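You operate a simulated robot arm through the tools that you are given. There is no shell and no other tool.

You run a simulated robot arm. Do the job below in one go: nothing can be reset, and whatever is moved stays where it is left.

JOB
Stop the cure, switch the oven off, open its damper and door.
Fine: stop key, then oven rocker off; air selector on high; free the latch and open the oven door last.

It is judged by the outcome, as a careful person would: the job done as asked, and still so three seconds after it is handed in. It fails if anything else is knocked over, pushed out of place, dropped, spilled or broken.

ROBOT AND FRAMES
A 7-joint arm with a fingered hand, fixed in place. Base frame: the origin is on the floor under the middle of its stand, x ahead of it, y to its left, z up. Readings come in m, rad, newtons and seconds.
It reaches about 1.333 m from its shoulder. Its first joint turns from -1.204 to 3.002 rad. Payload 5 kg.
The TCP is the grasp point between the finger pads, 0.032 m short of the fingertips. In the tool frame z runs along the fingers and y along their closing line. The gripper opens to 0.16 m; its body begins 0.089 m behind the TCP. The gripper is a hand of 3 fingers: y runs from the thumb to the fingers, the wrist lies at [0, 0, -0.252] in the tool frame, and closing takes about 1.5 s.
Orientation is told as [roll, pitch, yaw] about the base's x, y, z axes, in that order, counted from this pose: with the fingers straight down and closing along the base's y, the tool's x points along the base's -x, its y along +y and its z along -z.

CONTROLS
- The arm moves only by the tool move_arm. Its argument "motion" is a list of rows, each a list of 6 numbers: the shift along the tool's x, y, z in mm, then the turn, a rotation vector about the tool's x, y, z in rad. In form: [[x, y, z, rx, ry, rz], ...]. A call has 1 to 20 rows; each row shifts and turns the commanded pose from where the row before left it, along the tool's axes as they then stand. "gripper" is the closure, from 0 (fully open) to 1 (shut), set as the call begins (left out, the last holds). Each row takes 0.2 s and may step no farther than 0.05 m and 0.15 rad from the row before; otherwise, or with a gripper value out of range, the whole call is refused. Where a pose cannot be reached the arm comes as near as it can. A force on the tool above 40 N (or 10 N above the force at the start of the call, whichever is more), or a blocked arm, ends the call early, and 0.2 s more pass. The fingers move at their own pace (about 0.108 m/s each) and stop on an object; they squeeze with about 24 N. The grip force told is the motor's: it shows also when the fingers shut on nothing. Time passes only in rows, and 0.2 s behind the last, so rows that do not move let the fingers close. The reply holds the time, the measured pose of the TCP, the force on the tool along the base axes, the opening and the grip force, in the units named above and with some noise, with the torque about the TCP (base axes, N m) and any sound that the robot's microphone picked up.
- Cameras (640 x 400 px; columns grow to the right, rows downward): "scene" is fixed at [0.4142, 0.4842, 1.5071]; the picture's right is [-0.92, -0.38, 0.00], its down [-0.09, 0.21, -0.97] and it looks along [0.37, -0.90, -0.22] (base axes); focal length 216 px, centre (320, 200). "wrist" rides on the gripper at [0.065, -0.004, -0.116] in the tool frame; the picture's right is [0.06, 1.00, 0.00], its down [-0.87, 0.05, -0.49] and it looks along [-0.49, 0.03, 0.87] (tool axes); focal length 261 px, centre (320, 200). There is no depth. A picture from a camera that has moved, and an enlarged one, comes with that camera's place and axes in the base frame and with its lens. The place of the scene camera against the robot may be out by one fixed shift of up to 0.025 m in any direction.
- camera(camera): a new picture of that camera. The clock stands still meanwhile.
- lift_body(by): slides the trunk up (or, below 0, down) by that many m; the arm rides with it, the base frame stays. It gives what a move gives, with no picture.
- move_fingers(finger1, finger2, thumb_bend): sets how far each is bent, from 0 (flat) to 1 (curled in); at 0.3 the hand is open as for a grip, at 0.7 the pads meet at the TCP. One left out holds its place. A second passes; each finger stops where it meets its share of the squeeze, and holds until it gets a number again. A gripper value or a shape takes the hand back. It gives what a move gives, with no picture; readings hold the bend of each and the force on the fingers (four entries, about 0 where the hand has none), thumb and palm.
- preshape(shape): the hand has 3 fingers and takes this shape, open, in about a second: jaw (thumb against the fingers, like two jaws); tri (thumb and two fingers); tip (a fingertip pinch); poke (one finger out to press); point (the index stretched); flat (the hand flat); cup (the hand cupped); fist (a fist). The gripper value then closes the fingers along that shape, each until it touches; the sizes above hold for jaw. It gives what a move gives, with no picture.
- enlarge(camera, box): a new picture of the part [left, top, right, bottom] of that camera's present view, enlarged. The clock stands still meanwhile.
- finish_job(): hands the job in; it is judged then, once.

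Places have to be worked out from the pictures, the camera data and where the tool is seen. Open the gripper and draw the arm clear of the work before you hand the job in, unless the task says otherwise.

The tools are called after "Emit:" as a command line: name --pt "numbers of a row" for each row, then --argument value for the rest, lists and objects as JSON in quotes. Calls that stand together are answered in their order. move_arm: Moves the arm, as the interface text tells. Its arguments: {"type":"object","properties":{"motion":{"type":"array","items":{"type":"array","items":{"type":"number"}}},"gripper":{"type":"number"}},"required":["motion"]} The other tools are called the same way: lift_body (by) moves the trunk up or down; preshape (shape) gives the hand a shape; move_fingers (finger1, finger2, thumb_bend) moves the fingers one by one; camera (camera) takes a picture; enlarge (camera, box) takes an enlarged picture of a part of a camera's view; finish_job () hands the job in.

At the start:

```text
clock: 0.0
eef_pos: [0.6734, 0.1676, 1.571]
orientation: [-0.001, -0.001, 0.001]
force: [-0.2, -0.1, -0.1]
wrist_torque: [-0.01, 0.01, 0.01]
finger_gap: 0.1597
gripper_force: 0.0
shape: jaw
bend: [0.3, 0.3, 0.3]
finger forces: [0.0, 0.1, 0.0, 0.0, 0.1, 0.1]
trunk travel left (down, up): [-0.875, 0.065]
```

scene: 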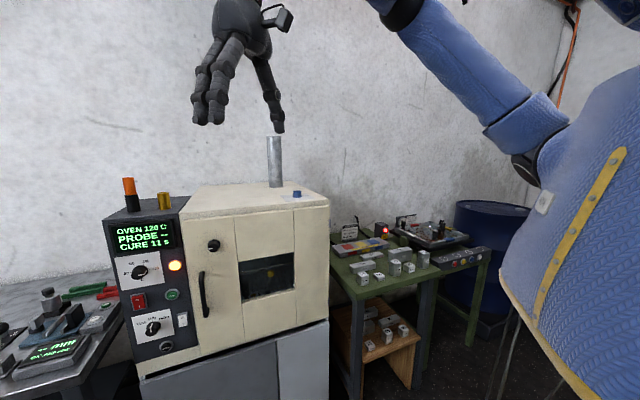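
wrist: 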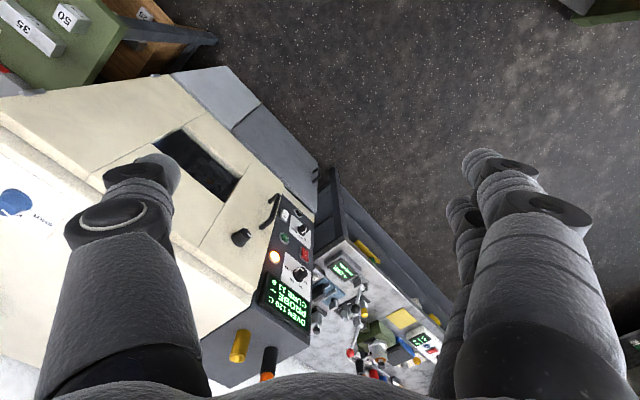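

I begin by looking more closely at the oven panel and door in the scene view.

Emit:
enlarge --camera "scene" --box '[95, 170, 255, 370]'

Emit:
enlarge --camera "scene" --box '[100, 210, 200, 280]'

Emit:
enlarge --camera "scene" --box '[100, 280, 200, 360]'

Emit:
enlarge --camera "wrist" --box '[180, 150, 360, 390]'

```text
2.00 times, centred on (175, 270) of scene
camera zoom: at [0.4142, 0.4842, 1.5071], right [-0.92, -0.38, 0.0], down [-0.09, 0.21, -0.97], along [0.37, -0.9, -0.22], focal length 432 px, centre (610, 60)
```

zoom: 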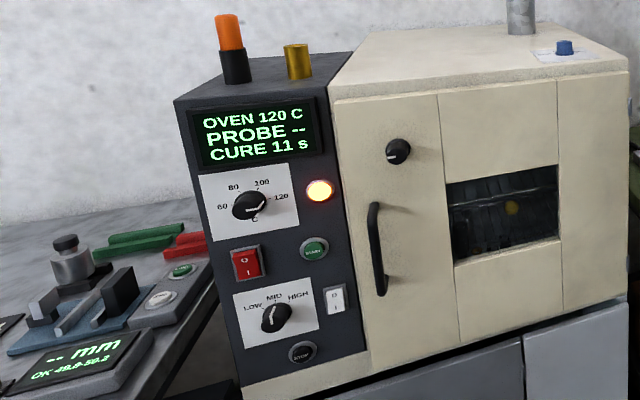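

```text
5.71 times, centred on (150, 245) of scene
camera zoom: at [0.4142, 0.4842, 1.5071], right [-0.92, -0.38, 0.0], down [-0.09, 0.21, -0.97], along [0.37, -0.9, -0.22], focal length 1235 px, centre (1291, -57)
```

zoom: 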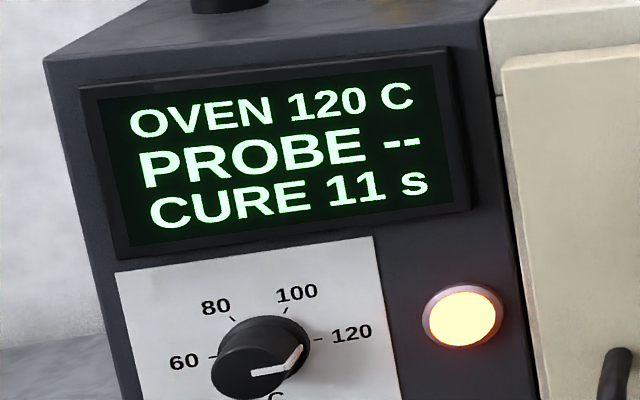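

```text
5.00 times, centred on (150, 320) of scene
camera zoom: at [0.4142, 0.4842, 1.5071], right [-0.92, -0.38, 0.0], down [-0.09, 0.21, -0.97], along [0.37, -0.9, -0.22], focal length 1081 px, centre (1170, -400)
```

zoom: 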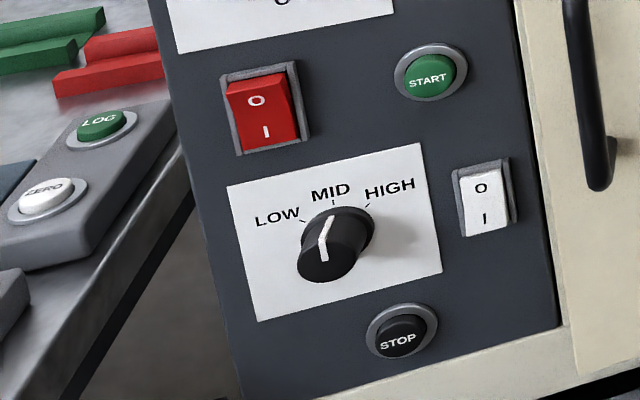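

```text
1.67 times, centred on (270, 270) of wrist
camera zoom: at [0.6076, 0.1624, 1.687], right [-0.06, 1.0, 0.0], down [0.87, 0.05, 0.49], along [0.49, 0.03, -0.87], focal length 434 px, centre (403, 83)
```

zoom: 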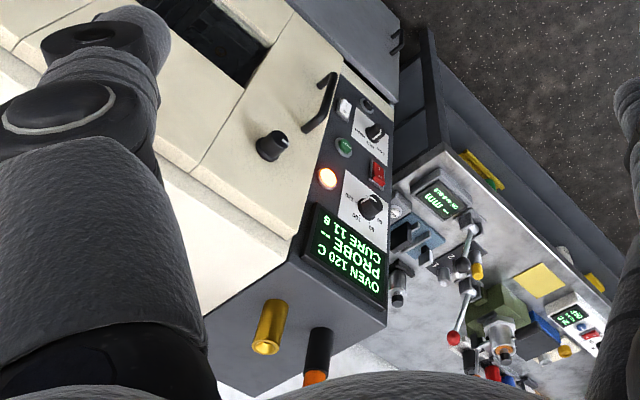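

The oven front faces toward the robot's left; triangulating the two views puts STOP near (1.15, 0.11, 0.83) and the red rocker near (1.18, 0.15, 1.03). I enlarge further to see the door, latch and the surroundings.

Emit:
enlarge --camera "scene" --box '[180, 200, 340, 300]'

Emit:
enlarge --camera "wrist" --box '[210, 160, 330, 235]'

Emit:
enlarge --camera "wrist" --box '[230, 220, 330, 300]'

Emit:
enlarge --camera "scene" --box '[0, 270, 140, 390]'

```text
4.00 times, centred on (260, 250) of scene
camera zoom: at [0.4142, 0.4842, 1.5071], right [-0.92, -0.38, 0.0], down [-0.09, 0.21, -0.97], along [0.37, -0.9, -0.22], focal length 865 px, centre (560, 0)
```

zoom: 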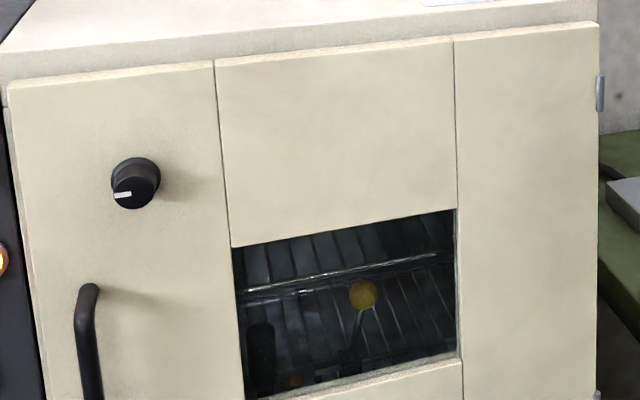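

```text
5.33 times, centred on (270, 198) of wrist
camera zoom: at [0.6076, 0.1624, 1.687], right [-0.06, 1.0, 0.0], down [0.87, 0.05, 0.49], along [0.49, 0.03, -0.87], focal length 1390 px, centre (587, 213)
```

zoom: 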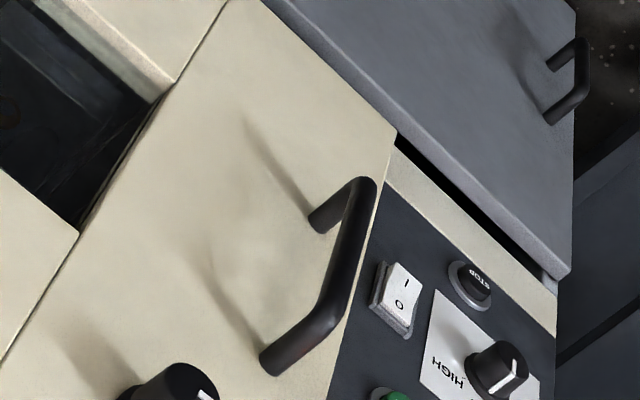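

```text
5.00 times, centred on (280, 260) of wrist
camera zoom: at [0.6076, 0.1624, 1.687], right [-0.06, 1.0, 0.0], down [0.87, 0.05, 0.49], along [0.49, 0.03, -0.87], focal length 1303 px, centre (520, -100)
```

zoom: 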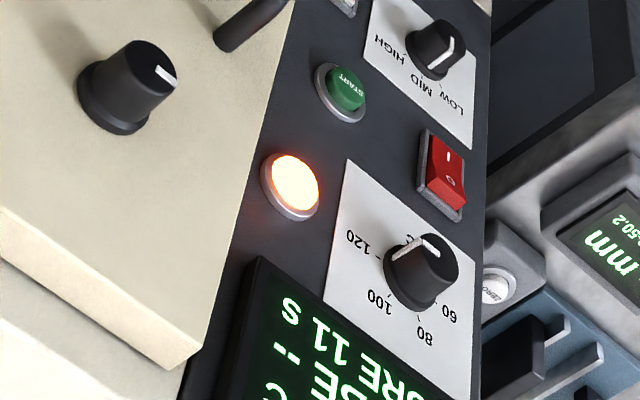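

```text
3.33 times, centred on (70, 330) of scene
camera zoom: at [0.4142, 0.4842, 1.5071], right [-0.92, -0.38, 0.0], down [-0.09, 0.21, -0.97], along [0.37, -0.9, -0.22], focal length 720 px, centre (1153, -233)
```

zoom: 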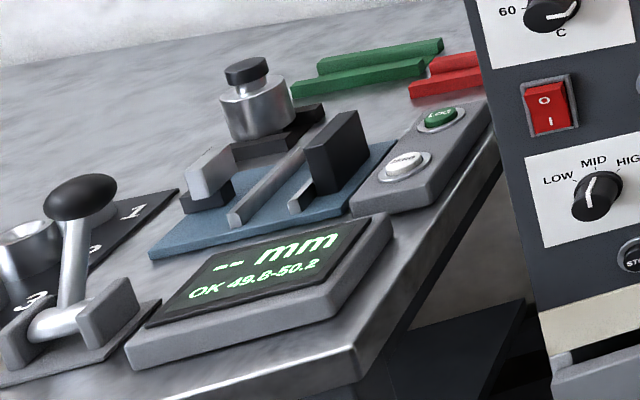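

The STOP key, red rocker, air selector (now at MID) and latch knob on the door are all located roughly; the front normal points about (-0.75, 0.66). I lower the trunk 0.3 m first, into free space in front of the oven.

Emit:
lift_body --by -0.3

```text
clock: 3.0
eef_pos: [0.6728, 0.1677, 1.2712]
orientation: [0.0, 0.002, -0.001]
force: [-0.1, 0.1, -0.4]
wrist_torque: [0.01, 0.01, 0.01]
finger_gap: 0.1597
gripper_force: 0.1
shape: jaw
bend: [0.3, 0.3, 0.3]
finger forces: [0.0, 0.0, 0.0, 0.0, 0.0, 0.0]
trunk travel left (down, up): [-0.575, 0.365]
```

Trunk lowered cleanly. Now I shift the hand to about (0.80, 0.35) and turn it so the fingers point horizontally at the panel.

Emit:
move_arm --pt "-26 36 0 0 0 0" --pt "-26 36 0 0 0 0" --pt "-26 36 0 0 0 0" --pt "-26 36 0 0 0 0" --pt "-26 36 0 0 0 0" --pt "0 0 0 0 0 0.144" --pt "0 0 0 0 0 0.144" --pt "0 0 0 0 0 0.144" --pt "0 0 0 0 0 0.144" --pt "0 0 0 0 0 0.144"

Emit:
move_arm --pt "0 0 0 0 -0.1428 0" --pt "0 0 0 0 -0.1428 0" --pt "0 0 0 0 -0.1428 0" --pt "0 0 0 0 -0.1428 0" --pt "0 0 0 0 -0.1428 0" --pt "0 0 0 0 -0.1428 0" --pt "0 0 0 0 -0.1428 0" --pt "0 0 0 0 -0.1428 0" --pt "0 0 0 0 -0.1428 0" --pt "0 0 0 0 -0.1428 0" --pt "0 0 0 0 -0.1428 0"

Emit:
camera --camera "wrist"

Emit:
camera --camera "scene"

```text
clock: 4.3
eef_pos: [0.847, 0.18, 1.3252]
orientation: [0.018, -0.01, -0.401]
force: [-0.8, 0.8, -1.1]
wrist_torque: [-0.09, 0.03, -0.03]
finger_gap: 0.1602
gripper_force: 0.1
shape: jaw
bend: [0.3, 0.3, 0.3]
finger forces: [0.0, 0.1, 0.0, 0.1, 0.0, 0.0]
out of reach, approached as far as the arm can: row 5
trunk travel left (down, up): [-0.575, 0.365]
stopped in row 6: the arm was blocked; the commanded pose is now the measured one
```

```text
clock: 6.8
eef_pos: [0.8768, 0.0815, 1.3802]
orientation: [1.214, -1.428, -1.683]
force: [-0.7, 0.1, 0.1]
wrist_torque: [0.0, -0.02, -0.02]
finger_gap: 0.16
gripper_force: 0.1
shape: jaw
bend: [0.3, 0.3, 0.3]
finger forces: [0.1, 0.0, 0.0, 0.0, 0.0, 0.1]
out of reach, approached as far as the arm can: row 11
trunk travel left (down, up): [-0.575, 0.365]
stopped in row 11: the arm was blocked; the commanded pose is now the measured one
```

```text
taken
camera wrist: at [0.7728, 0.138, 1.3218], right [0.45, 0.89, 0.07], down [-0.43, 0.14, 0.89], along [0.78, -0.43, 0.45], focal length 261 px, centre (320, 200)
```

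wrist: 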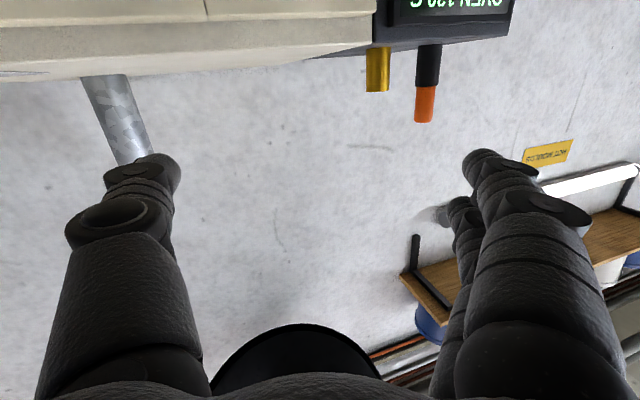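

```text
taken
```

scene: 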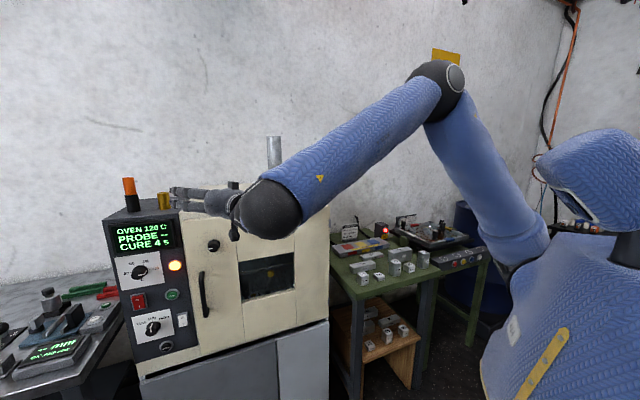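

The cure counter is running down; the arm hit a kinematic limit but nothing was touched, and the hand now points nearly level toward the oven. I back off a little, square the hand to the panel direction, and lower the trunk further so the panel comes within easy reach.

Emit:
move_arm --pt "0 0 -40 0.13 -0.02 -0.04" --pt "0 0 -40 0.13 -0.02 -0.04"

Emit:
lift_body --by -0.3

Emit:
camera --camera "wrist"

Emit:
camera --camera "scene"

```text
clock: 7.3
eef_pos: [0.8452, 0.0028, 1.4276]
orientation: [0.851, -1.367, -1.555]
force: [-0.1, 0.4, -0.5]
wrist_torque: [-0.03, -0.01, 0.0]
finger_gap: 0.16
gripper_force: 0.1
shape: jaw
bend: [0.3, 0.3, 0.3]
finger forces: [0.0, 0.0, 0.0, 0.0, 0.0, 0.0]
out of reach, approached as far as the arm can: row 1, 2
trunk travel left (down, up): [-0.575, 0.365]
stopped in row 2: the arm was blocked; the commanded pose is now the measured one
```

```text
clock: 10.3
eef_pos: [0.8474, 0.0011, 1.125]
orientation: [0.843, -1.367, -1.547]
force: [-0.6, -0.5, -0.6]
wrist_torque: [-0.05, -0.01, -0.01]
finger_gap: 0.1598
gripper_force: 0.2
shape: jaw
bend: [0.3, 0.3, 0.3]
finger forces: [0.0, 0.0, 0.1, 0.0, 0.0, 0.1]
trunk travel left (down, up): [-0.275, 0.665]
```

```text
taken
camera wrist: at [0.7551, 0.0833, 1.0762], right [0.65, 0.76, 0.09], down [-0.33, 0.18, 0.93], along [0.69, -0.63, 0.37], focal length 261 px, centre (320, 200)
```

wrist: 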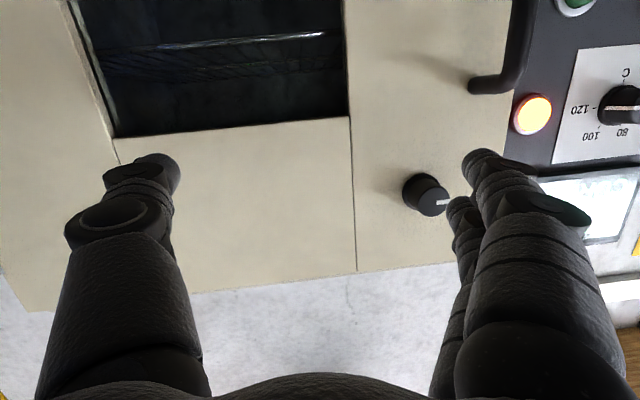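

```text
taken
```

scene: 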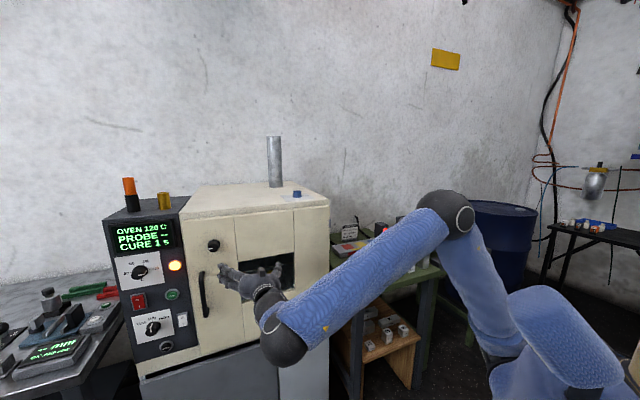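

The arm keeps drifting because some joint is at its limit; nothing was touched. I test simple small moves (straight translation away from the door) to learn which directions are free.

Emit:
move_arm --pt "0 30 0 0 0 0" --pt "0 30 0 0 0 0"

Emit:
move_arm --pt "0 0 0 0 0 0.1" --pt "0 0 0 0 0 0.1"

Emit:
move_arm --pt "0 0 -30 0 0 0" --pt "0 0 -30 0 0 0"

```text
clock: 11.1
eef_pos: [0.8859, 0.0035, 1.1737]
orientation: [0.944, -1.299, -1.673]
force: [-0.2, -0.2, -1.2]
wrist_torque: [0.01, -0.02, -0.01]
finger_gap: 0.1602
gripper_force: 0.1
shape: jaw
bend: [0.3, 0.3, 0.3]
finger forces: [0.0, 0.0, 0.1, 0.0, 0.1, 0.0]
trunk travel left (down, up): [-0.275, 0.665]
stopped in row 2: the arm was blocked; the commanded pose is now the measured one
```

```text
clock: 11.7
eef_pos: [0.8846, 0.0051, 1.1731]
orientation: [1.2, -1.121, -1.946]
force: [-0.7, 0.6, -0.6]
wrist_torque: [0.0, 0.01, -0.03]
finger_gap: 0.1601
gripper_force: 0.1
shape: jaw
bend: [0.3, 0.3, 0.3]
finger forces: [0.2, 0.0, 0.0, 0.0, 0.1, 0.0]
trunk travel left (down, up): [-0.275, 0.665]
```

```text
clock: 12.5
eef_pos: [0.8506, 0.0064, 1.1896]
orientation: [1.146, -1.079, -1.922]
force: [-0.7, -0.1, -0.1]
wrist_torque: [0.03, -0.02, -0.01]
finger_gap: 0.1601
gripper_force: 0.1
shape: jaw
bend: [0.3, 0.3, 0.3]
finger forces: [0.1, 0.0, 0.0, 0.0, 0.1, 0.1]
trunk travel left (down, up): [-0.275, 0.665]
stopped in row 2: the arm was blocked; the commanded pose is now the measured one
```

Rotation about the hand axis is free but moving left/back is blocked, suggesting the wrist bend is at its limit. I check the scene, and try moving with the hand yawed back more forward.

Emit:
camera --camera "scene"

Emit:
move_arm --pt "0 0 0 0 0 -0.14" --pt "0 0 0 0 0 -0.14" --pt "0 0 0 0 0 -0.1"

Emit:
move_arm --pt "0 0 0 -0.13 0 0" --pt "0 0 0 -0.13 0 0"

Emit:
camera --camera "wrist"

```text
taken
```

scene: 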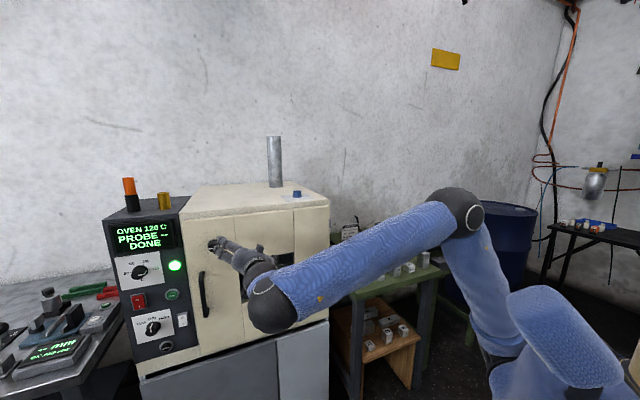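

```text
clock: 13.3
eef_pos: [0.8497, 0.0082, 1.1885]
orientation: [0.345, -1.362, -1.085]
force: [-0.1, -0.6, 0.2]
wrist_torque: [0.02, 0.0, 0.0]
finger_gap: 0.1599
gripper_force: 0.0
shape: jaw
bend: [0.3, 0.3, 0.3]
finger forces: [0.0, 0.1, 0.0, 0.1, 0.0, 0.1]
trunk travel left (down, up): [-0.275, 0.665]
```

```text
clock: 13.9
eef_pos: [0.8504, 0.0105, 1.187]
orientation: [0.599, -1.363, -1.076]
force: [-0.3, 0.4, -0.5]
wrist_torque: [-0.01, -0.01, 0.0]
finger_gap: 0.16
gripper_force: 0.0
shape: jaw
bend: [0.3, 0.3, 0.3]
finger forces: [0.0, 0.0, 0.1, 0.0, 0.1, 0.0]
trunk travel left (down, up): [-0.275, 0.665]
```

```text
taken
camera wrist: at [0.7398, 0.0695, 1.1421], right [0.46, 0.89, 0.05], down [-0.32, 0.11, 0.94], along [0.83, -0.45, 0.34], focal length 261 px, centre (320, 200)
```

wrist: 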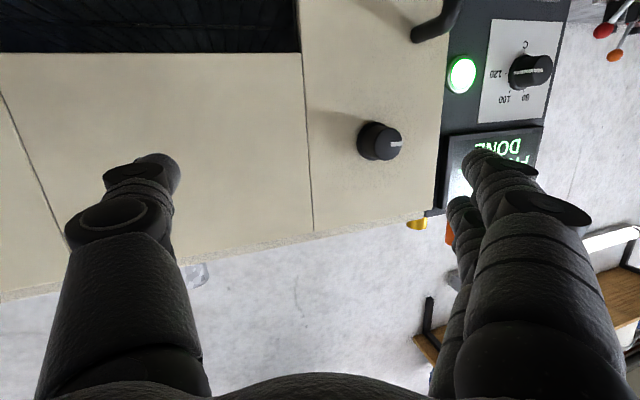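

The display now reads DONE with a green lamp, so the cure timer ran out; the STOP key still has to be pressed. The rotations worked, so I now try shifting left along the tool's y with this more forward orientation.

Emit:
move_arm --pt "0 30 0 0 0 0" --pt "0 30 0 0 0 0"

Emit:
camera --camera "scene"

```text
clock: 14.5
eef_pos: [0.8786, 0.0624, 1.1926]
orientation: [0.599, -1.362, -1.077]
force: [1.3, -0.5, -0.1]
wrist_torque: [-0.03, 0.01, 0.0]
finger_gap: 0.1599
gripper_force: 0.0
shape: jaw
bend: [0.3, 0.3, 0.3]
finger forces: [0.1, 0.0, 0.0, 0.1, 0.0, 0.0]
trunk travel left (down, up): [-0.275, 0.665]
```

```text
taken
```

scene: 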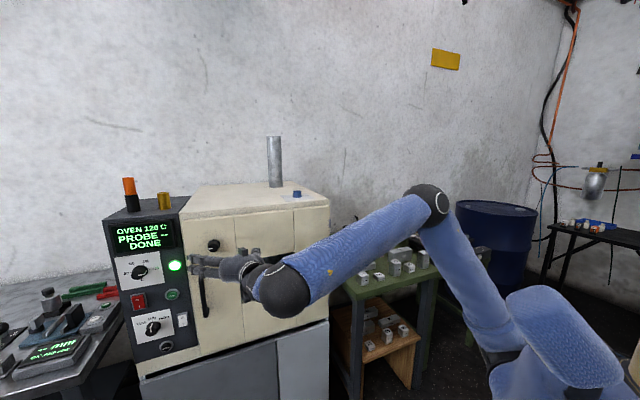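

That direction is free. I continue left and down toward a viewing position about 0.2 m in front of the panel, then level the hand.

Emit:
move_arm --pt "35 30 0 0 0 0" --pt "35 30 0 0 0 0" --pt "35 30 0 0 0 0" --pt "35 30 0 0 0 0" --pt "35 30 0 0 0 0" --pt "35 30 0 0 0 0" --pt "0 0 0 0 -0.08 -0.05" --pt "0 0 0 0 -0.08 -0.05"

Emit:
camera --camera "scene"

Emit:
camera --camera "wrist"

```text
clock: 16.5
eef_pos: [0.9877, 0.1165, 1.0492]
orientation: [0.933, -1.477, -1.454]
force: [-0.2, -0.2, -0.1]
wrist_torque: [-0.01, 0.0, 0.01]
finger_gap: 0.16
gripper_force: 0.1
shape: jaw
bend: [0.3, 0.3, 0.3]
finger forces: [0.1, 0.0, 0.0, 0.0, 0.0, 0.1]
out of reach, approached as far as the arm can: row 5, 6, 7, 8
trunk travel left (down, up): [-0.275, 0.665]
stopped in row 8: the arm was blocked; the commanded pose is now the measured one
```

```text
taken
```

scene: 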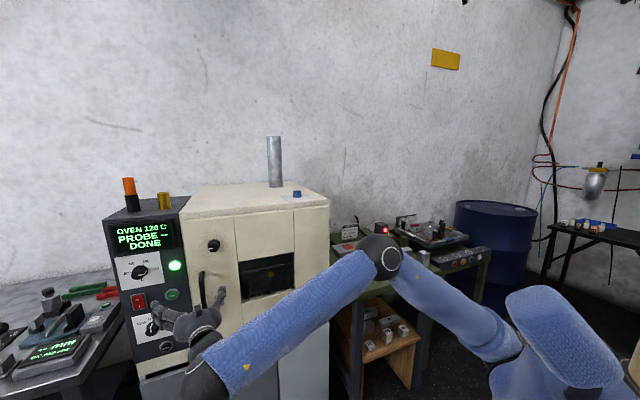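

```text
taken
camera wrist: at [0.8845, 0.1749, 0.9907], right [0.49, 0.87, 0.01], down [-0.39, 0.21, 0.9], along [0.78, -0.45, 0.44], focal length 261 px, centre (320, 200)
```

wrist: 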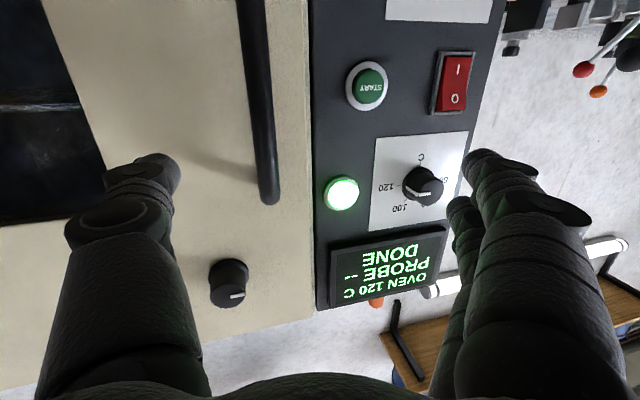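

The limit seems to be the wrist bend (~80°) between forearm and hand, which eases near the panel or with the hand pointing more forward. I yaw the hand a little more forward, then form the poke shape and look at it.

Emit:
move_arm --pt "0 0 0 -0.1 0 0" --pt "0 0 0 -0.1 0 0"

Emit:
preshape --shape "poke"

Emit:
camera --camera "wrist"

Emit:
camera --camera "scene"

```text
clock: 17.1
eef_pos: [0.9875, 0.1196, 1.0506]
orientation: [1.155, -1.485, -1.471]
force: [-0.4, 0.3, 0.0]
wrist_torque: [-0.01, 0.05, 0.01]
finger_gap: 0.16
gripper_force: 0.1
shape: jaw
bend: [0.3, 0.3, 0.3]
finger forces: [0.0, 0.1, 0.1, 0.0, 0.0, 0.1]
trunk travel left (down, up): [-0.275, 0.665]
```

```text
clock: 18.0
eef_pos: [0.9855, 0.1197, 1.0505]
orientation: [1.153, -1.484, -1.469]
force: [-0.3, -0.1, 0.8]
wrist_torque: [-0.01, 0.01, 0.0]
finger_gap: 0.0
gripper_force: 0.0
shape: poke
bend: [1.0, 1.0, 0.46]
finger forces: [0.0, 0.0, 0.0, 0.0, 0.0, 0.0]
trunk travel left (down, up): [-0.275, 0.665]
```

```text
taken
camera wrist: at [0.8744, 0.1561, 0.9894], right [0.31, 0.95, 0.02], down [-0.44, 0.13, 0.89], along [0.84, -0.28, 0.46], focal length 261 px, centre (320, 200)
```

wrist: 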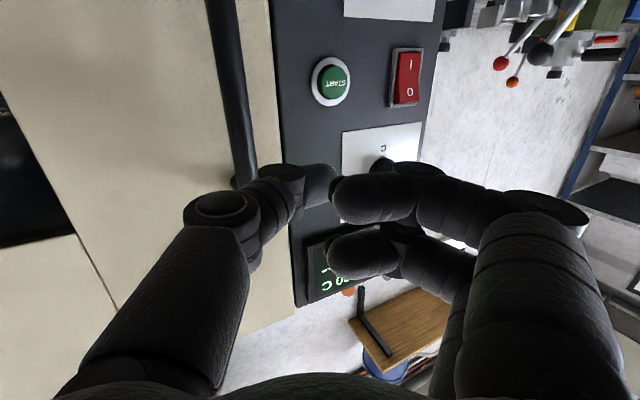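

```text
taken
```

scene: 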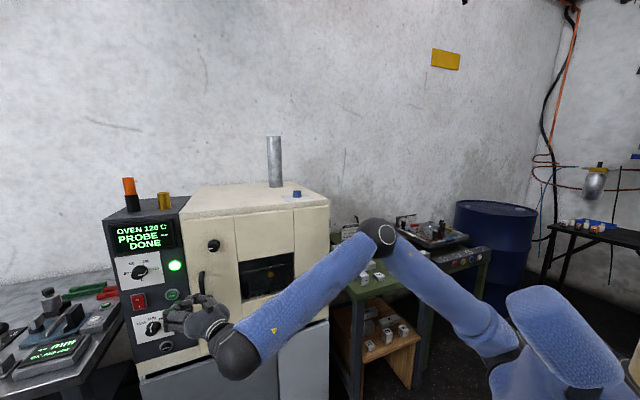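

The poke shape puts the thumb forward with fingers curled. I try the "point" shape to compare, since a straight index would be easier to aim.

Emit:
preshape --shape "point"

Emit:
camera --camera "wrist"

Emit:
enlarge --camera "scene" --box '[100, 260, 260, 360]'

```text
clock: 18.9
eef_pos: [0.9859, 0.1195, 1.0511]
orientation: [1.151, -1.484, -1.467]
force: [0.2, 0.2, 0.4]
wrist_torque: [0.02, -0.02, 0.02]
finger_gap: 0.0
gripper_force: 0.1
shape: point
bend: [0.38, 1.0, 0.43]
finger forces: [0.0, 0.0, 0.1, 0.0, 0.0, 0.0]
trunk travel left (down, up): [-0.275, 0.665]
```

```text
taken
camera wrist: at [0.8744, 0.1562, 0.9894], right [0.31, 0.95, 0.02], down [-0.44, 0.13, 0.89], along [0.84, -0.28, 0.46], focal length 261 px, centre (320, 200)
```

wrist: 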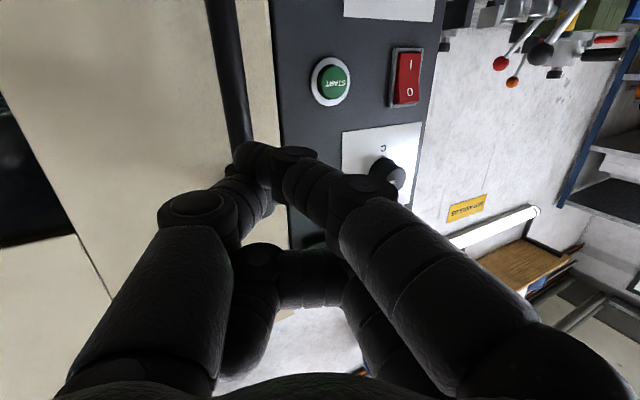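

```text
4.00 times, centred on (180, 310) of scene
camera zoom: at [0.4142, 0.4842, 1.5071], right [-0.92, -0.38, 0.0], down [-0.09, 0.21, -0.97], along [0.37, -0.9, -0.22], focal length 865 px, centre (880, -240)
```

zoom: 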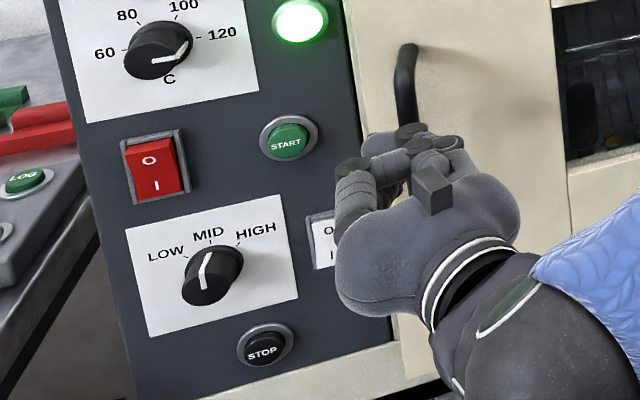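

Neither preset gives a clean straight poker. I set the fingers individually: index nearly straight, the other finger and thumb curled in, and look.

Emit:
move_fingers --finger1 0.15 --finger2 1.0 --thumb_bend 1.0

Emit:
camera --camera "wrist"

Emit:
enlarge --camera "scene" --box '[100, 260, 260, 360]'

```text
clock: 19.9
eef_pos: [0.9846, 0.1198, 1.0512]
orientation: [1.151, -1.484, -1.469]
force: [-0.4, 0.3, 0.2]
wrist_torque: [-0.03, -0.04, 0.0]
finger_gap: 0.0055
gripper_force: 0.1
shape: fingers
bend: [0.93, 1.0, 0.87]
finger forces: [0.1, 0.0, 0.0, 0.1, 0.0, 0.0]
trunk travel left (down, up): [-0.275, 0.665]
```

```text
taken
camera wrist: at [0.8743, 0.1561, 0.9894], right [0.31, 0.95, 0.02], down [-0.44, 0.13, 0.89], along [0.84, -0.28, 0.46], focal length 261 px, centre (320, 200)
```

wrist: 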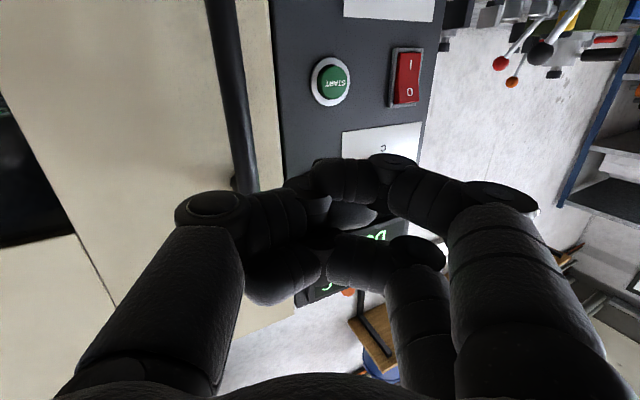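

```text
4.00 times, centred on (180, 310) of scene
camera zoom: at [0.4142, 0.4842, 1.5071], right [-0.92, -0.38, 0.0], down [-0.09, 0.21, -0.97], along [0.37, -0.9, -0.22], focal length 865 px, centre (880, -240)
```

zoom: 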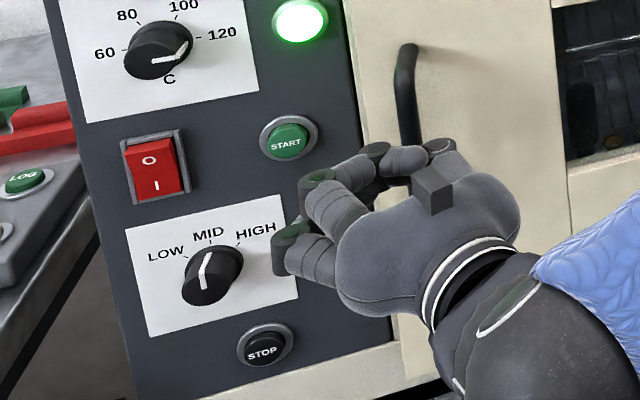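

The readings show finger1 at 0.93 instead of 0.15, so perhaps the thumb jammed it. I open the thumb first and straighten finger1 again.

Emit:
move_fingers --finger1 0.0 --finger2 1.0 --thumb_bend 0.3

Emit:
camera --camera "wrist"

```text
clock: 20.9
eef_pos: [0.9861, 0.119, 1.05]
orientation: [1.152, -1.483, -1.47]
force: [0.1, -0.4, 0.5]
wrist_torque: [-0.03, -0.01, 0.01]
finger_gap: 0.0079
gripper_force: 0.1
shape: fingers
bend: [0.71, 1.0, 0.72]
finger forces: [0.0, 0.0, 0.0, 0.0, 0.1, 0.1]
trunk travel left (down, up): [-0.275, 0.665]
```

```text
taken
camera wrist: at [0.8743, 0.1561, 0.9894], right [0.31, 0.95, 0.02], down [-0.44, 0.13, 0.89], along [0.84, -0.28, 0.46], focal length 261 px, centre (320, 200)
```

wrist: 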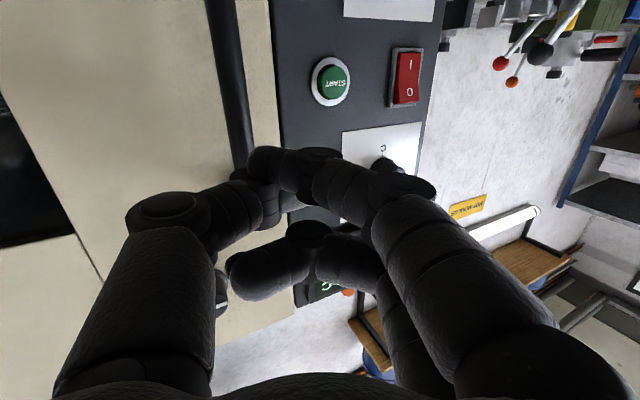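

They may just be slow or interlocked; I repeat the command with the thumb opened to see whether the motion continues.

Emit:
move_fingers --finger1 0.0 --thumb_bend 0.3

Emit:
camera --camera "wrist"

```text
clock: 21.9
eef_pos: [0.9862, 0.1204, 1.0502]
orientation: [1.152, -1.484, -1.47]
force: [-0.1, 0.0, 0.3]
wrist_torque: [-0.04, 0.02, -0.02]
finger_gap: 0.0078
gripper_force: 0.0
shape: fingers
bend: [0.71, 1.0, 0.67]
finger forces: [0.0, 0.0, 0.0, 0.0, 0.0, 0.1]
trunk travel left (down, up): [-0.275, 0.665]
```

```text
taken
camera wrist: at [0.8743, 0.1561, 0.9894], right [0.31, 0.95, 0.02], down [-0.44, 0.13, 0.89], along [0.84, -0.28, 0.46], focal length 261 px, centre (320, 200)
```

wrist: 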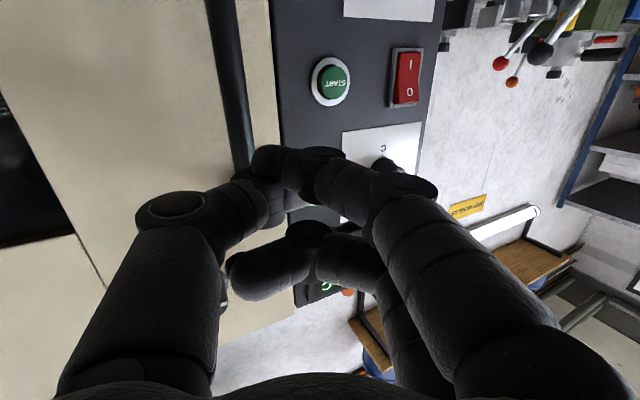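

Finger1 and thumb appear hooked. I curl finger1 fully in first so the thumb can swing out freely, then check.

Emit:
move_fingers --finger1 1.0 --thumb_bend 0.3

Emit:
move_fingers --finger1 1.0 --thumb_bend 0.1

Emit:
camera --camera "wrist"

```text
clock: 22.9
eef_pos: [0.9869, 0.1184, 1.0503]
orientation: [1.152, -1.483, -1.47]
force: [-0.2, -0.2, 0.8]
wrist_torque: [-0.01, -0.05, -0.01]
finger_gap: 0.0071
gripper_force: 0.1
shape: fingers
bend: [0.77, 1.0, 0.79]
finger forces: [0.1, 0.0, 0.0, 0.0, 0.1, 0.0]
trunk travel left (down, up): [-0.275, 0.665]
```

```text
clock: 23.9
eef_pos: [0.9857, 0.1198, 1.0516]
orientation: [1.152, -1.484, -1.471]
force: [0.0, -0.3, -0.6]
wrist_torque: [-0.04, 0.0, 0.0]
finger_gap: 0.0068
gripper_force: 0.0
shape: fingers
bend: [0.77, 1.0, 0.79]
finger forces: [0.0, 0.0, 0.0, 0.0, 0.0, 0.1]
trunk travel left (down, up): [-0.275, 0.665]
```

```text
taken
camera wrist: at [0.8743, 0.1561, 0.9894], right [0.31, 0.95, 0.02], down [-0.44, 0.13, 0.89], along [0.84, -0.28, 0.46], focal length 261 px, centre (320, 200)
```

wrist: 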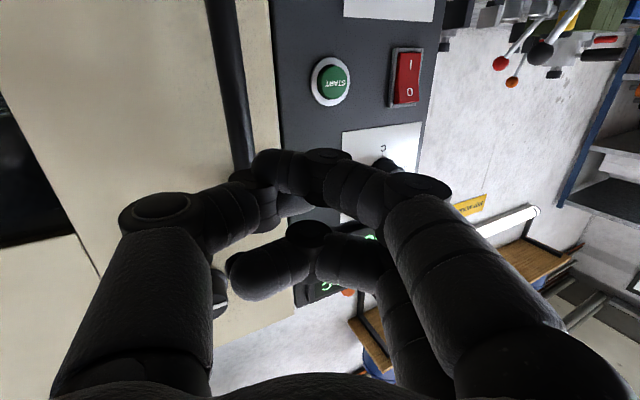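

They are hooked at the tips. I curl both fully in first, then open the thumb while finger1 stays curled.

Emit:
move_fingers --finger1 1.0 --thumb_bend 1.0

Emit:
camera --camera "wrist"

Emit:
move_fingers --thumb_bend 0.3

Emit:
camera --camera "wrist"

```text
clock: 24.9
eef_pos: [0.9865, 0.119, 1.0506]
orientation: [1.152, -1.485, -1.468]
force: [0.0, 0.4, -0.3]
wrist_torque: [-0.02, 0.01, 0.0]
finger_gap: 0.0074
gripper_force: 0.1
shape: fingers
bend: [0.91, 1.0, 0.92]
finger forces: [0.1, 0.1, 0.1, 0.1, 0.0, 0.0]
trunk travel left (down, up): [-0.275, 0.665]
```

```text
taken
camera wrist: at [0.8743, 0.1561, 0.9894], right [0.31, 0.95, 0.02], down [-0.44, 0.13, 0.89], along [0.84, -0.28, 0.46], focal length 261 px, centre (320, 200)
```

wrist: 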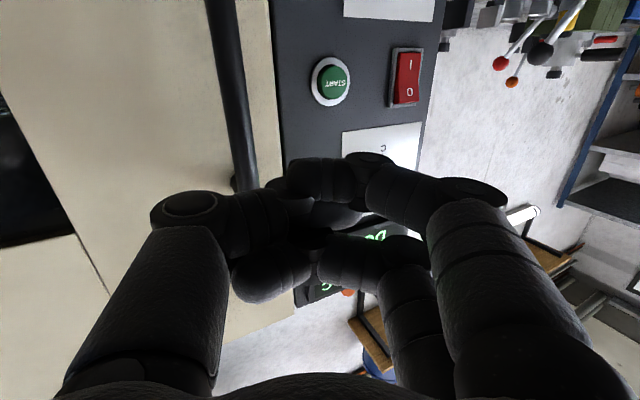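

```text
clock: 25.9
eef_pos: [0.9862, 0.1195, 1.0508]
orientation: [1.153, -1.484, -1.47]
force: [-0.9, -1.0, -0.6]
wrist_torque: [0.01, 0.0, -0.01]
finger_gap: 0.0078
gripper_force: 0.2
shape: fingers
bend: [0.79, 1.0, 0.89]
finger forces: [0.0, 0.0, 0.0, 0.1, 0.0, 0.0]
trunk travel left (down, up): [-0.275, 0.665]
```

```text
taken
camera wrist: at [0.8743, 0.1561, 0.9894], right [0.31, 0.95, 0.02], down [-0.44, 0.13, 0.89], along [0.84, -0.28, 0.46], focal length 261 px, centre (320, 200)
```

wrist: 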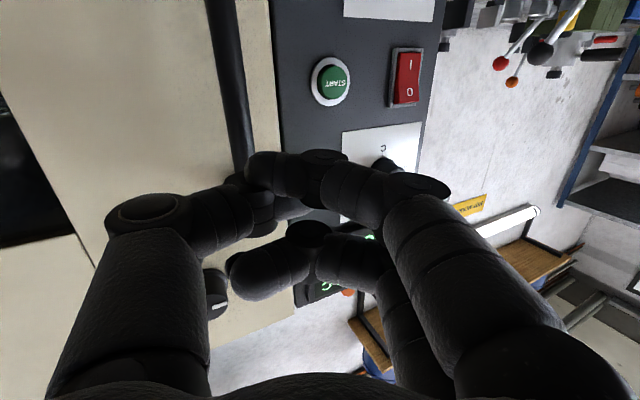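

The thumb seems to sit inside finger1 now, so I keep the thumb curled and open finger1 first.

Emit:
move_fingers --finger1 0.3 --thumb_bend 1.0

Emit:
camera --camera "wrist"

```text
clock: 26.9
eef_pos: [0.9854, 0.1182, 1.0504]
orientation: [1.152, -1.484, -1.471]
force: [0.8, -0.4, 0.1]
wrist_torque: [-0.04, 0.01, 0.01]
finger_gap: 0.0055
gripper_force: 0.1
shape: fingers
bend: [0.94, 1.0, 0.88]
finger forces: [0.0, 0.1, 0.1, 0.0, 0.0, 0.0]
trunk travel left (down, up): [-0.275, 0.665]
```

```text
taken
camera wrist: at [0.8743, 0.1561, 0.9894], right [0.31, 0.95, 0.02], down [-0.44, 0.13, 0.89], along [0.84, -0.28, 0.46], focal length 261 px, centre (320, 200)
```

wrist: 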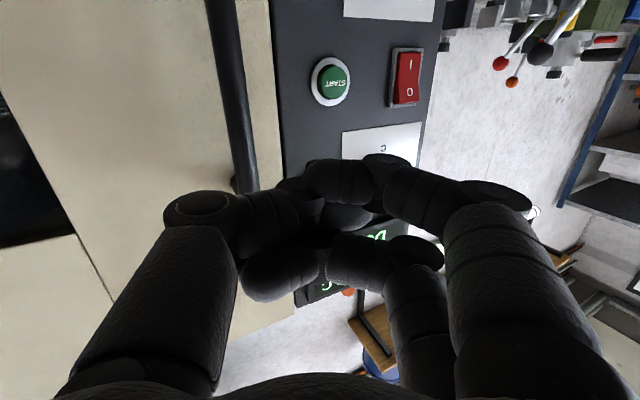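

Still coupled. I zoom in on the fingers to understand how they overlap.

Emit:
enlarge --camera "wrist" --box '[160, 140, 480, 340]'

Emit:
enlarge --camera "scene" --box '[160, 280, 240, 330]'

```text
2.00 times, centred on (320, 240) of wrist
camera zoom: at [0.8743, 0.1561, 0.9894], right [0.31, 0.95, 0.02], down [-0.44, 0.13, 0.89], along [0.84, -0.28, 0.46], focal length 521 px, centre (320, 120)
```

zoom: 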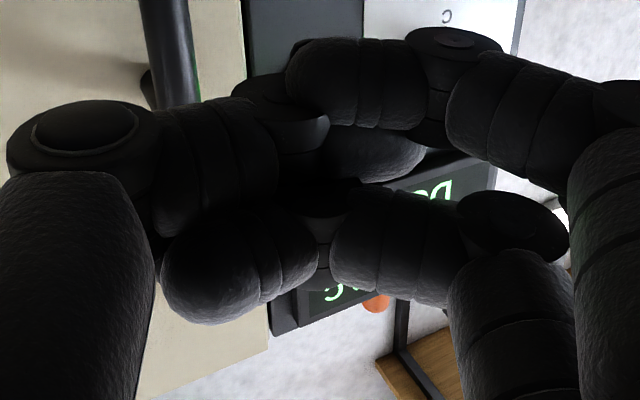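

```text
8.00 times, centred on (200, 305) of scene
camera zoom: at [0.4142, 0.4842, 1.5071], right [-0.92, -0.38, 0.0], down [-0.09, 0.21, -0.97], along [0.37, -0.9, -0.22], focal length 1729 px, centre (1280, -640)
```

zoom: 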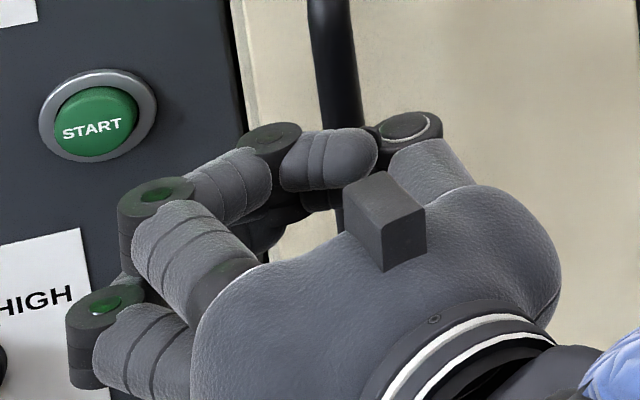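

I try the jaw preset to open everything and see whether the digits come free.

Emit:
preshape --shape "jaw"

Emit:
camera --camera "wrist"

```text
clock: 27.8
eef_pos: [0.9876, 0.1197, 1.0508]
orientation: [1.151, -1.484, -1.469]
force: [0.0, 0.4, 0.0]
wrist_torque: [-0.02, 0.0, 0.01]
finger_gap: 0.109
gripper_force: 0.1
shape: jaw
bend: [0.7, 0.3, 0.53]
finger forces: [0.1, 0.0, 0.0, 0.1, 0.0, 0.0]
trunk travel left (down, up): [-0.275, 0.665]
```

```text
taken
camera wrist: at [0.8743, 0.1561, 0.9893], right [0.31, 0.95, 0.02], down [-0.44, 0.13, 0.89], along [0.84, -0.28, 0.46], focal length 261 px, centre (320, 200)
```

wrist: 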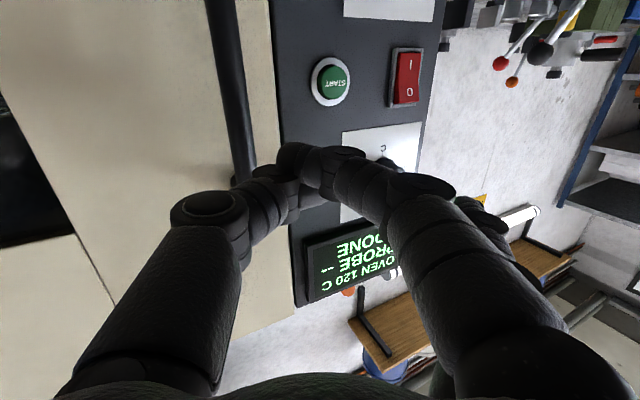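

Finger2 opened; finger1 and thumb still touch. I zoom in on the contact.

Emit:
enlarge --camera "wrist" --box '[200, 120, 400, 245]'

Emit:
enlarge --camera "scene" --box '[160, 280, 240, 330]'

```text
3.20 times, centred on (300, 182) of wrist
camera zoom: at [0.8743, 0.1561, 0.9893], right [0.31, 0.95, 0.02], down [-0.44, 0.13, 0.89], along [0.84, -0.28, 0.46], focal length 834 px, centre (384, 256)
```

zoom: 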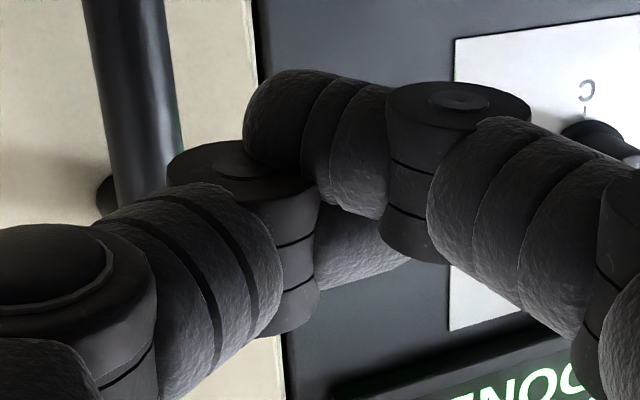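

```text
8.00 times, centred on (200, 305) of scene
camera zoom: at [0.4142, 0.4842, 1.5071], right [-0.92, -0.38, 0.0], down [-0.09, 0.21, -0.97], along [0.37, -0.9, -0.22], focal length 1729 px, centre (1280, -640)
```

zoom: 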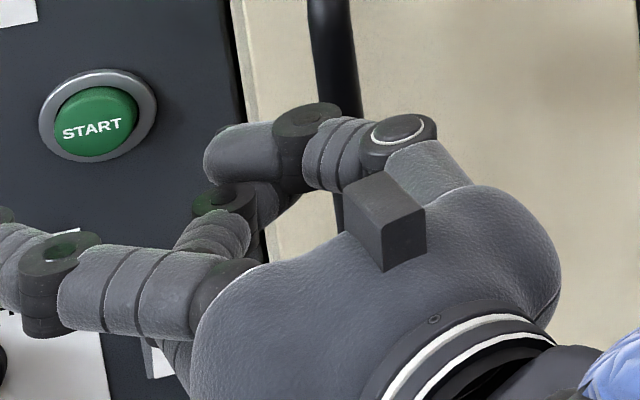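

I let some time pass with the gripper commanded open to see if they slide apart.

Emit:
move_arm --pt "0 0 0 0 0 0" --pt "0 0 0 0 0 0" --pt "0 0 0 0 0 0" --pt "0 0 0 0 0 0" --pt "0 0 0 0 0 0" --gripper 0

Emit:
move_fingers --finger1 0.7 --thumb_bend 0.0

Emit:
move_fingers --finger1 0.0 --thumb_bend 0.5

```text
clock: 29.0
eef_pos: [0.9864, 0.12, 1.0505]
orientation: [1.153, -1.483, -1.47]
force: [0.3, 0.9, 0.4]
wrist_torque: [0.02, 0.01, -0.02]
finger_gap: 0.1091
gripper_force: 0.0
shape: jaw
bend: [0.7, 0.3, 0.53]
finger forces: [0.0, 0.0, 0.0, 0.0, 0.0, 0.0]
trunk travel left (down, up): [-0.275, 0.665]
```

```text
clock: 30.0
eef_pos: [0.9861, 0.1194, 1.0491]
orientation: [1.151, -1.484, -1.467]
force: [0.9, -0.3, 0.0]
wrist_torque: [-0.01, 0.03, 0.01]
finger_gap: 0.0048
gripper_force: 0.0
shape: fingers
bend: [0.71, 0.3, 0.54]
finger forces: [0.1, 0.0, 0.0, 0.0, 0.0, 0.0]
trunk travel left (down, up): [-0.275, 0.665]
```

```text
clock: 31.0
eef_pos: [0.9873, 0.1194, 1.05]
orientation: [1.152, -1.482, -1.467]
force: [0.2, 0.5, -0.1]
wrist_torque: [0.0, 0.04, -0.03]
finger_gap: 0.0056
gripper_force: 0.0
shape: fingers
bend: [0.67, 0.3, 0.57]
finger forces: [0.0, 0.1, 0.0, 0.0, 0.1, 0.0]
trunk travel left (down, up): [-0.275, 0.665]
```

Still stuck; a shape with different finger spread may free them laterally. I try "tri".

Emit:
preshape --shape "tri"

Emit:
camera --camera "wrist"

```text
clock: 31.9
eef_pos: [0.9865, 0.1191, 1.0505]
orientation: [1.15, -1.484, -1.47]
force: [0.2, 1.0, -0.5]
wrist_torque: [0.04, -0.01, -0.01]
finger_gap: 0.1083
gripper_force: 0.0
shape: tri
bend: [0.67, 0.3, 0.54]
finger forces: [0.0, 0.0, 0.1, 0.1, 0.1, 0.0]
trunk travel left (down, up): [-0.275, 0.665]
```

```text
taken
camera wrist: at [0.8743, 0.1561, 0.9894], right [0.31, 0.95, 0.02], down [-0.44, 0.13, 0.89], along [0.84, -0.28, 0.46], focal length 261 px, centre (320, 200)
```

wrist: 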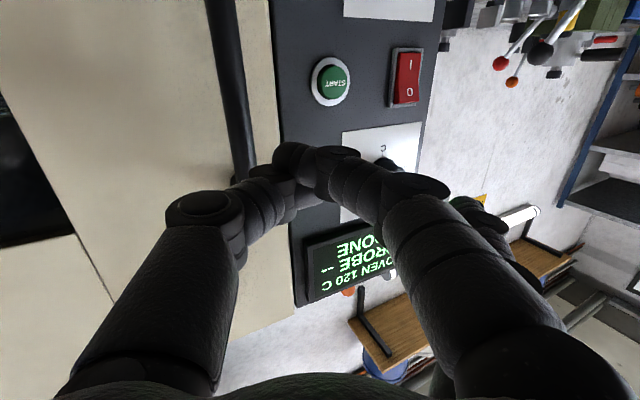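

No change. I try "flat", which commands a larger opening of every digit.

Emit:
preshape --shape "flat"

Emit:
move_fingers --finger1 0.0 --finger2 0.0 --thumb_bend 0.0

Emit:
enlarge --camera "wrist" --box '[160, 120, 480, 320]'

```text
clock: 32.8
eef_pos: [0.9869, 0.1194, 1.0497]
orientation: [1.152, -1.482, -1.47]
force: [-0.7, -0.4, 0.2]
wrist_torque: [-0.01, -0.02, 0.02]
finger_gap: 0.1523
gripper_force: 0.0
shape: flat
bend: [0.17, 0.07, 0.19]
finger forces: [0.0, 0.0, 0.0, 0.0, 0.0, 0.1]
trunk travel left (down, up): [-0.275, 0.665]
```

```text
clock: 33.8
eef_pos: [0.9859, 0.1201, 1.05]
orientation: [1.152, -1.484, -1.47]
force: [0.2, 0.2, -0.5]
wrist_torque: [0.01, -0.03, 0.0]
finger_gap: 0.0035
gripper_force: 0.1
shape: fingers
bend: [0.09, 0.0, 0.26]
finger forces: [0.0, 0.0, 0.1, 0.1, 0.0, 0.1]
trunk travel left (down, up): [-0.275, 0.665]
```

```text
2.00 times, centred on (320, 220) of wrist
camera zoom: at [0.8743, 0.1561, 0.9893], right [0.31, 0.95, 0.02], down [-0.44, 0.13, 0.89], along [0.84, -0.28, 0.46], focal length 521 px, centre (320, 160)
```

zoom: 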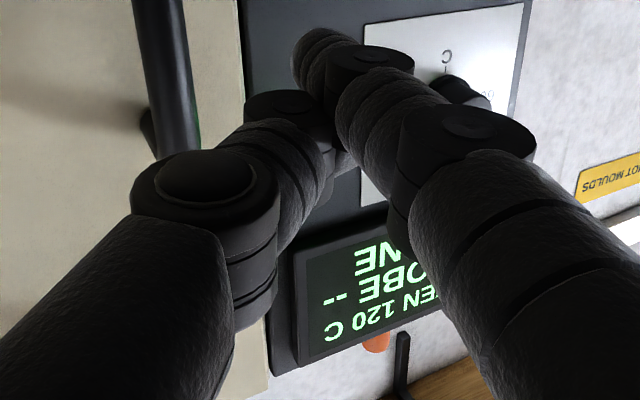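

Commanding everything flat released the hook. Now I go back to the jaw shape to confirm the digits are free.

Emit:
preshape --shape "jaw"

Emit:
camera --camera "wrist"

```text
clock: 34.7
eef_pos: [0.9866, 0.1193, 1.05]
orientation: [1.152, -1.481, -1.47]
force: [1.0, 0.0, -0.3]
wrist_torque: [-0.02, 0.01, -0.03]
finger_gap: 0.1599
gripper_force: 0.2
shape: jaw
bend: [0.3, 0.3, 0.3]
finger forces: [0.0, 0.0, 0.0, 0.0, 0.0, 0.0]
trunk travel left (down, up): [-0.275, 0.665]
```

```text
taken
camera wrist: at [0.8743, 0.1561, 0.9894], right [0.31, 0.95, 0.02], down [-0.44, 0.13, 0.89], along [0.84, -0.28, 0.46], focal length 261 px, centre (320, 200)
```

wrist: 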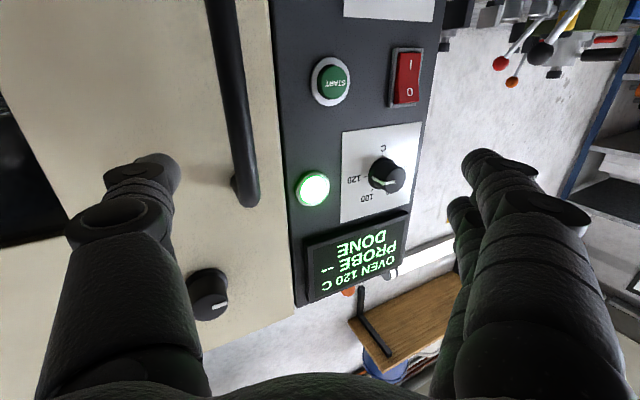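

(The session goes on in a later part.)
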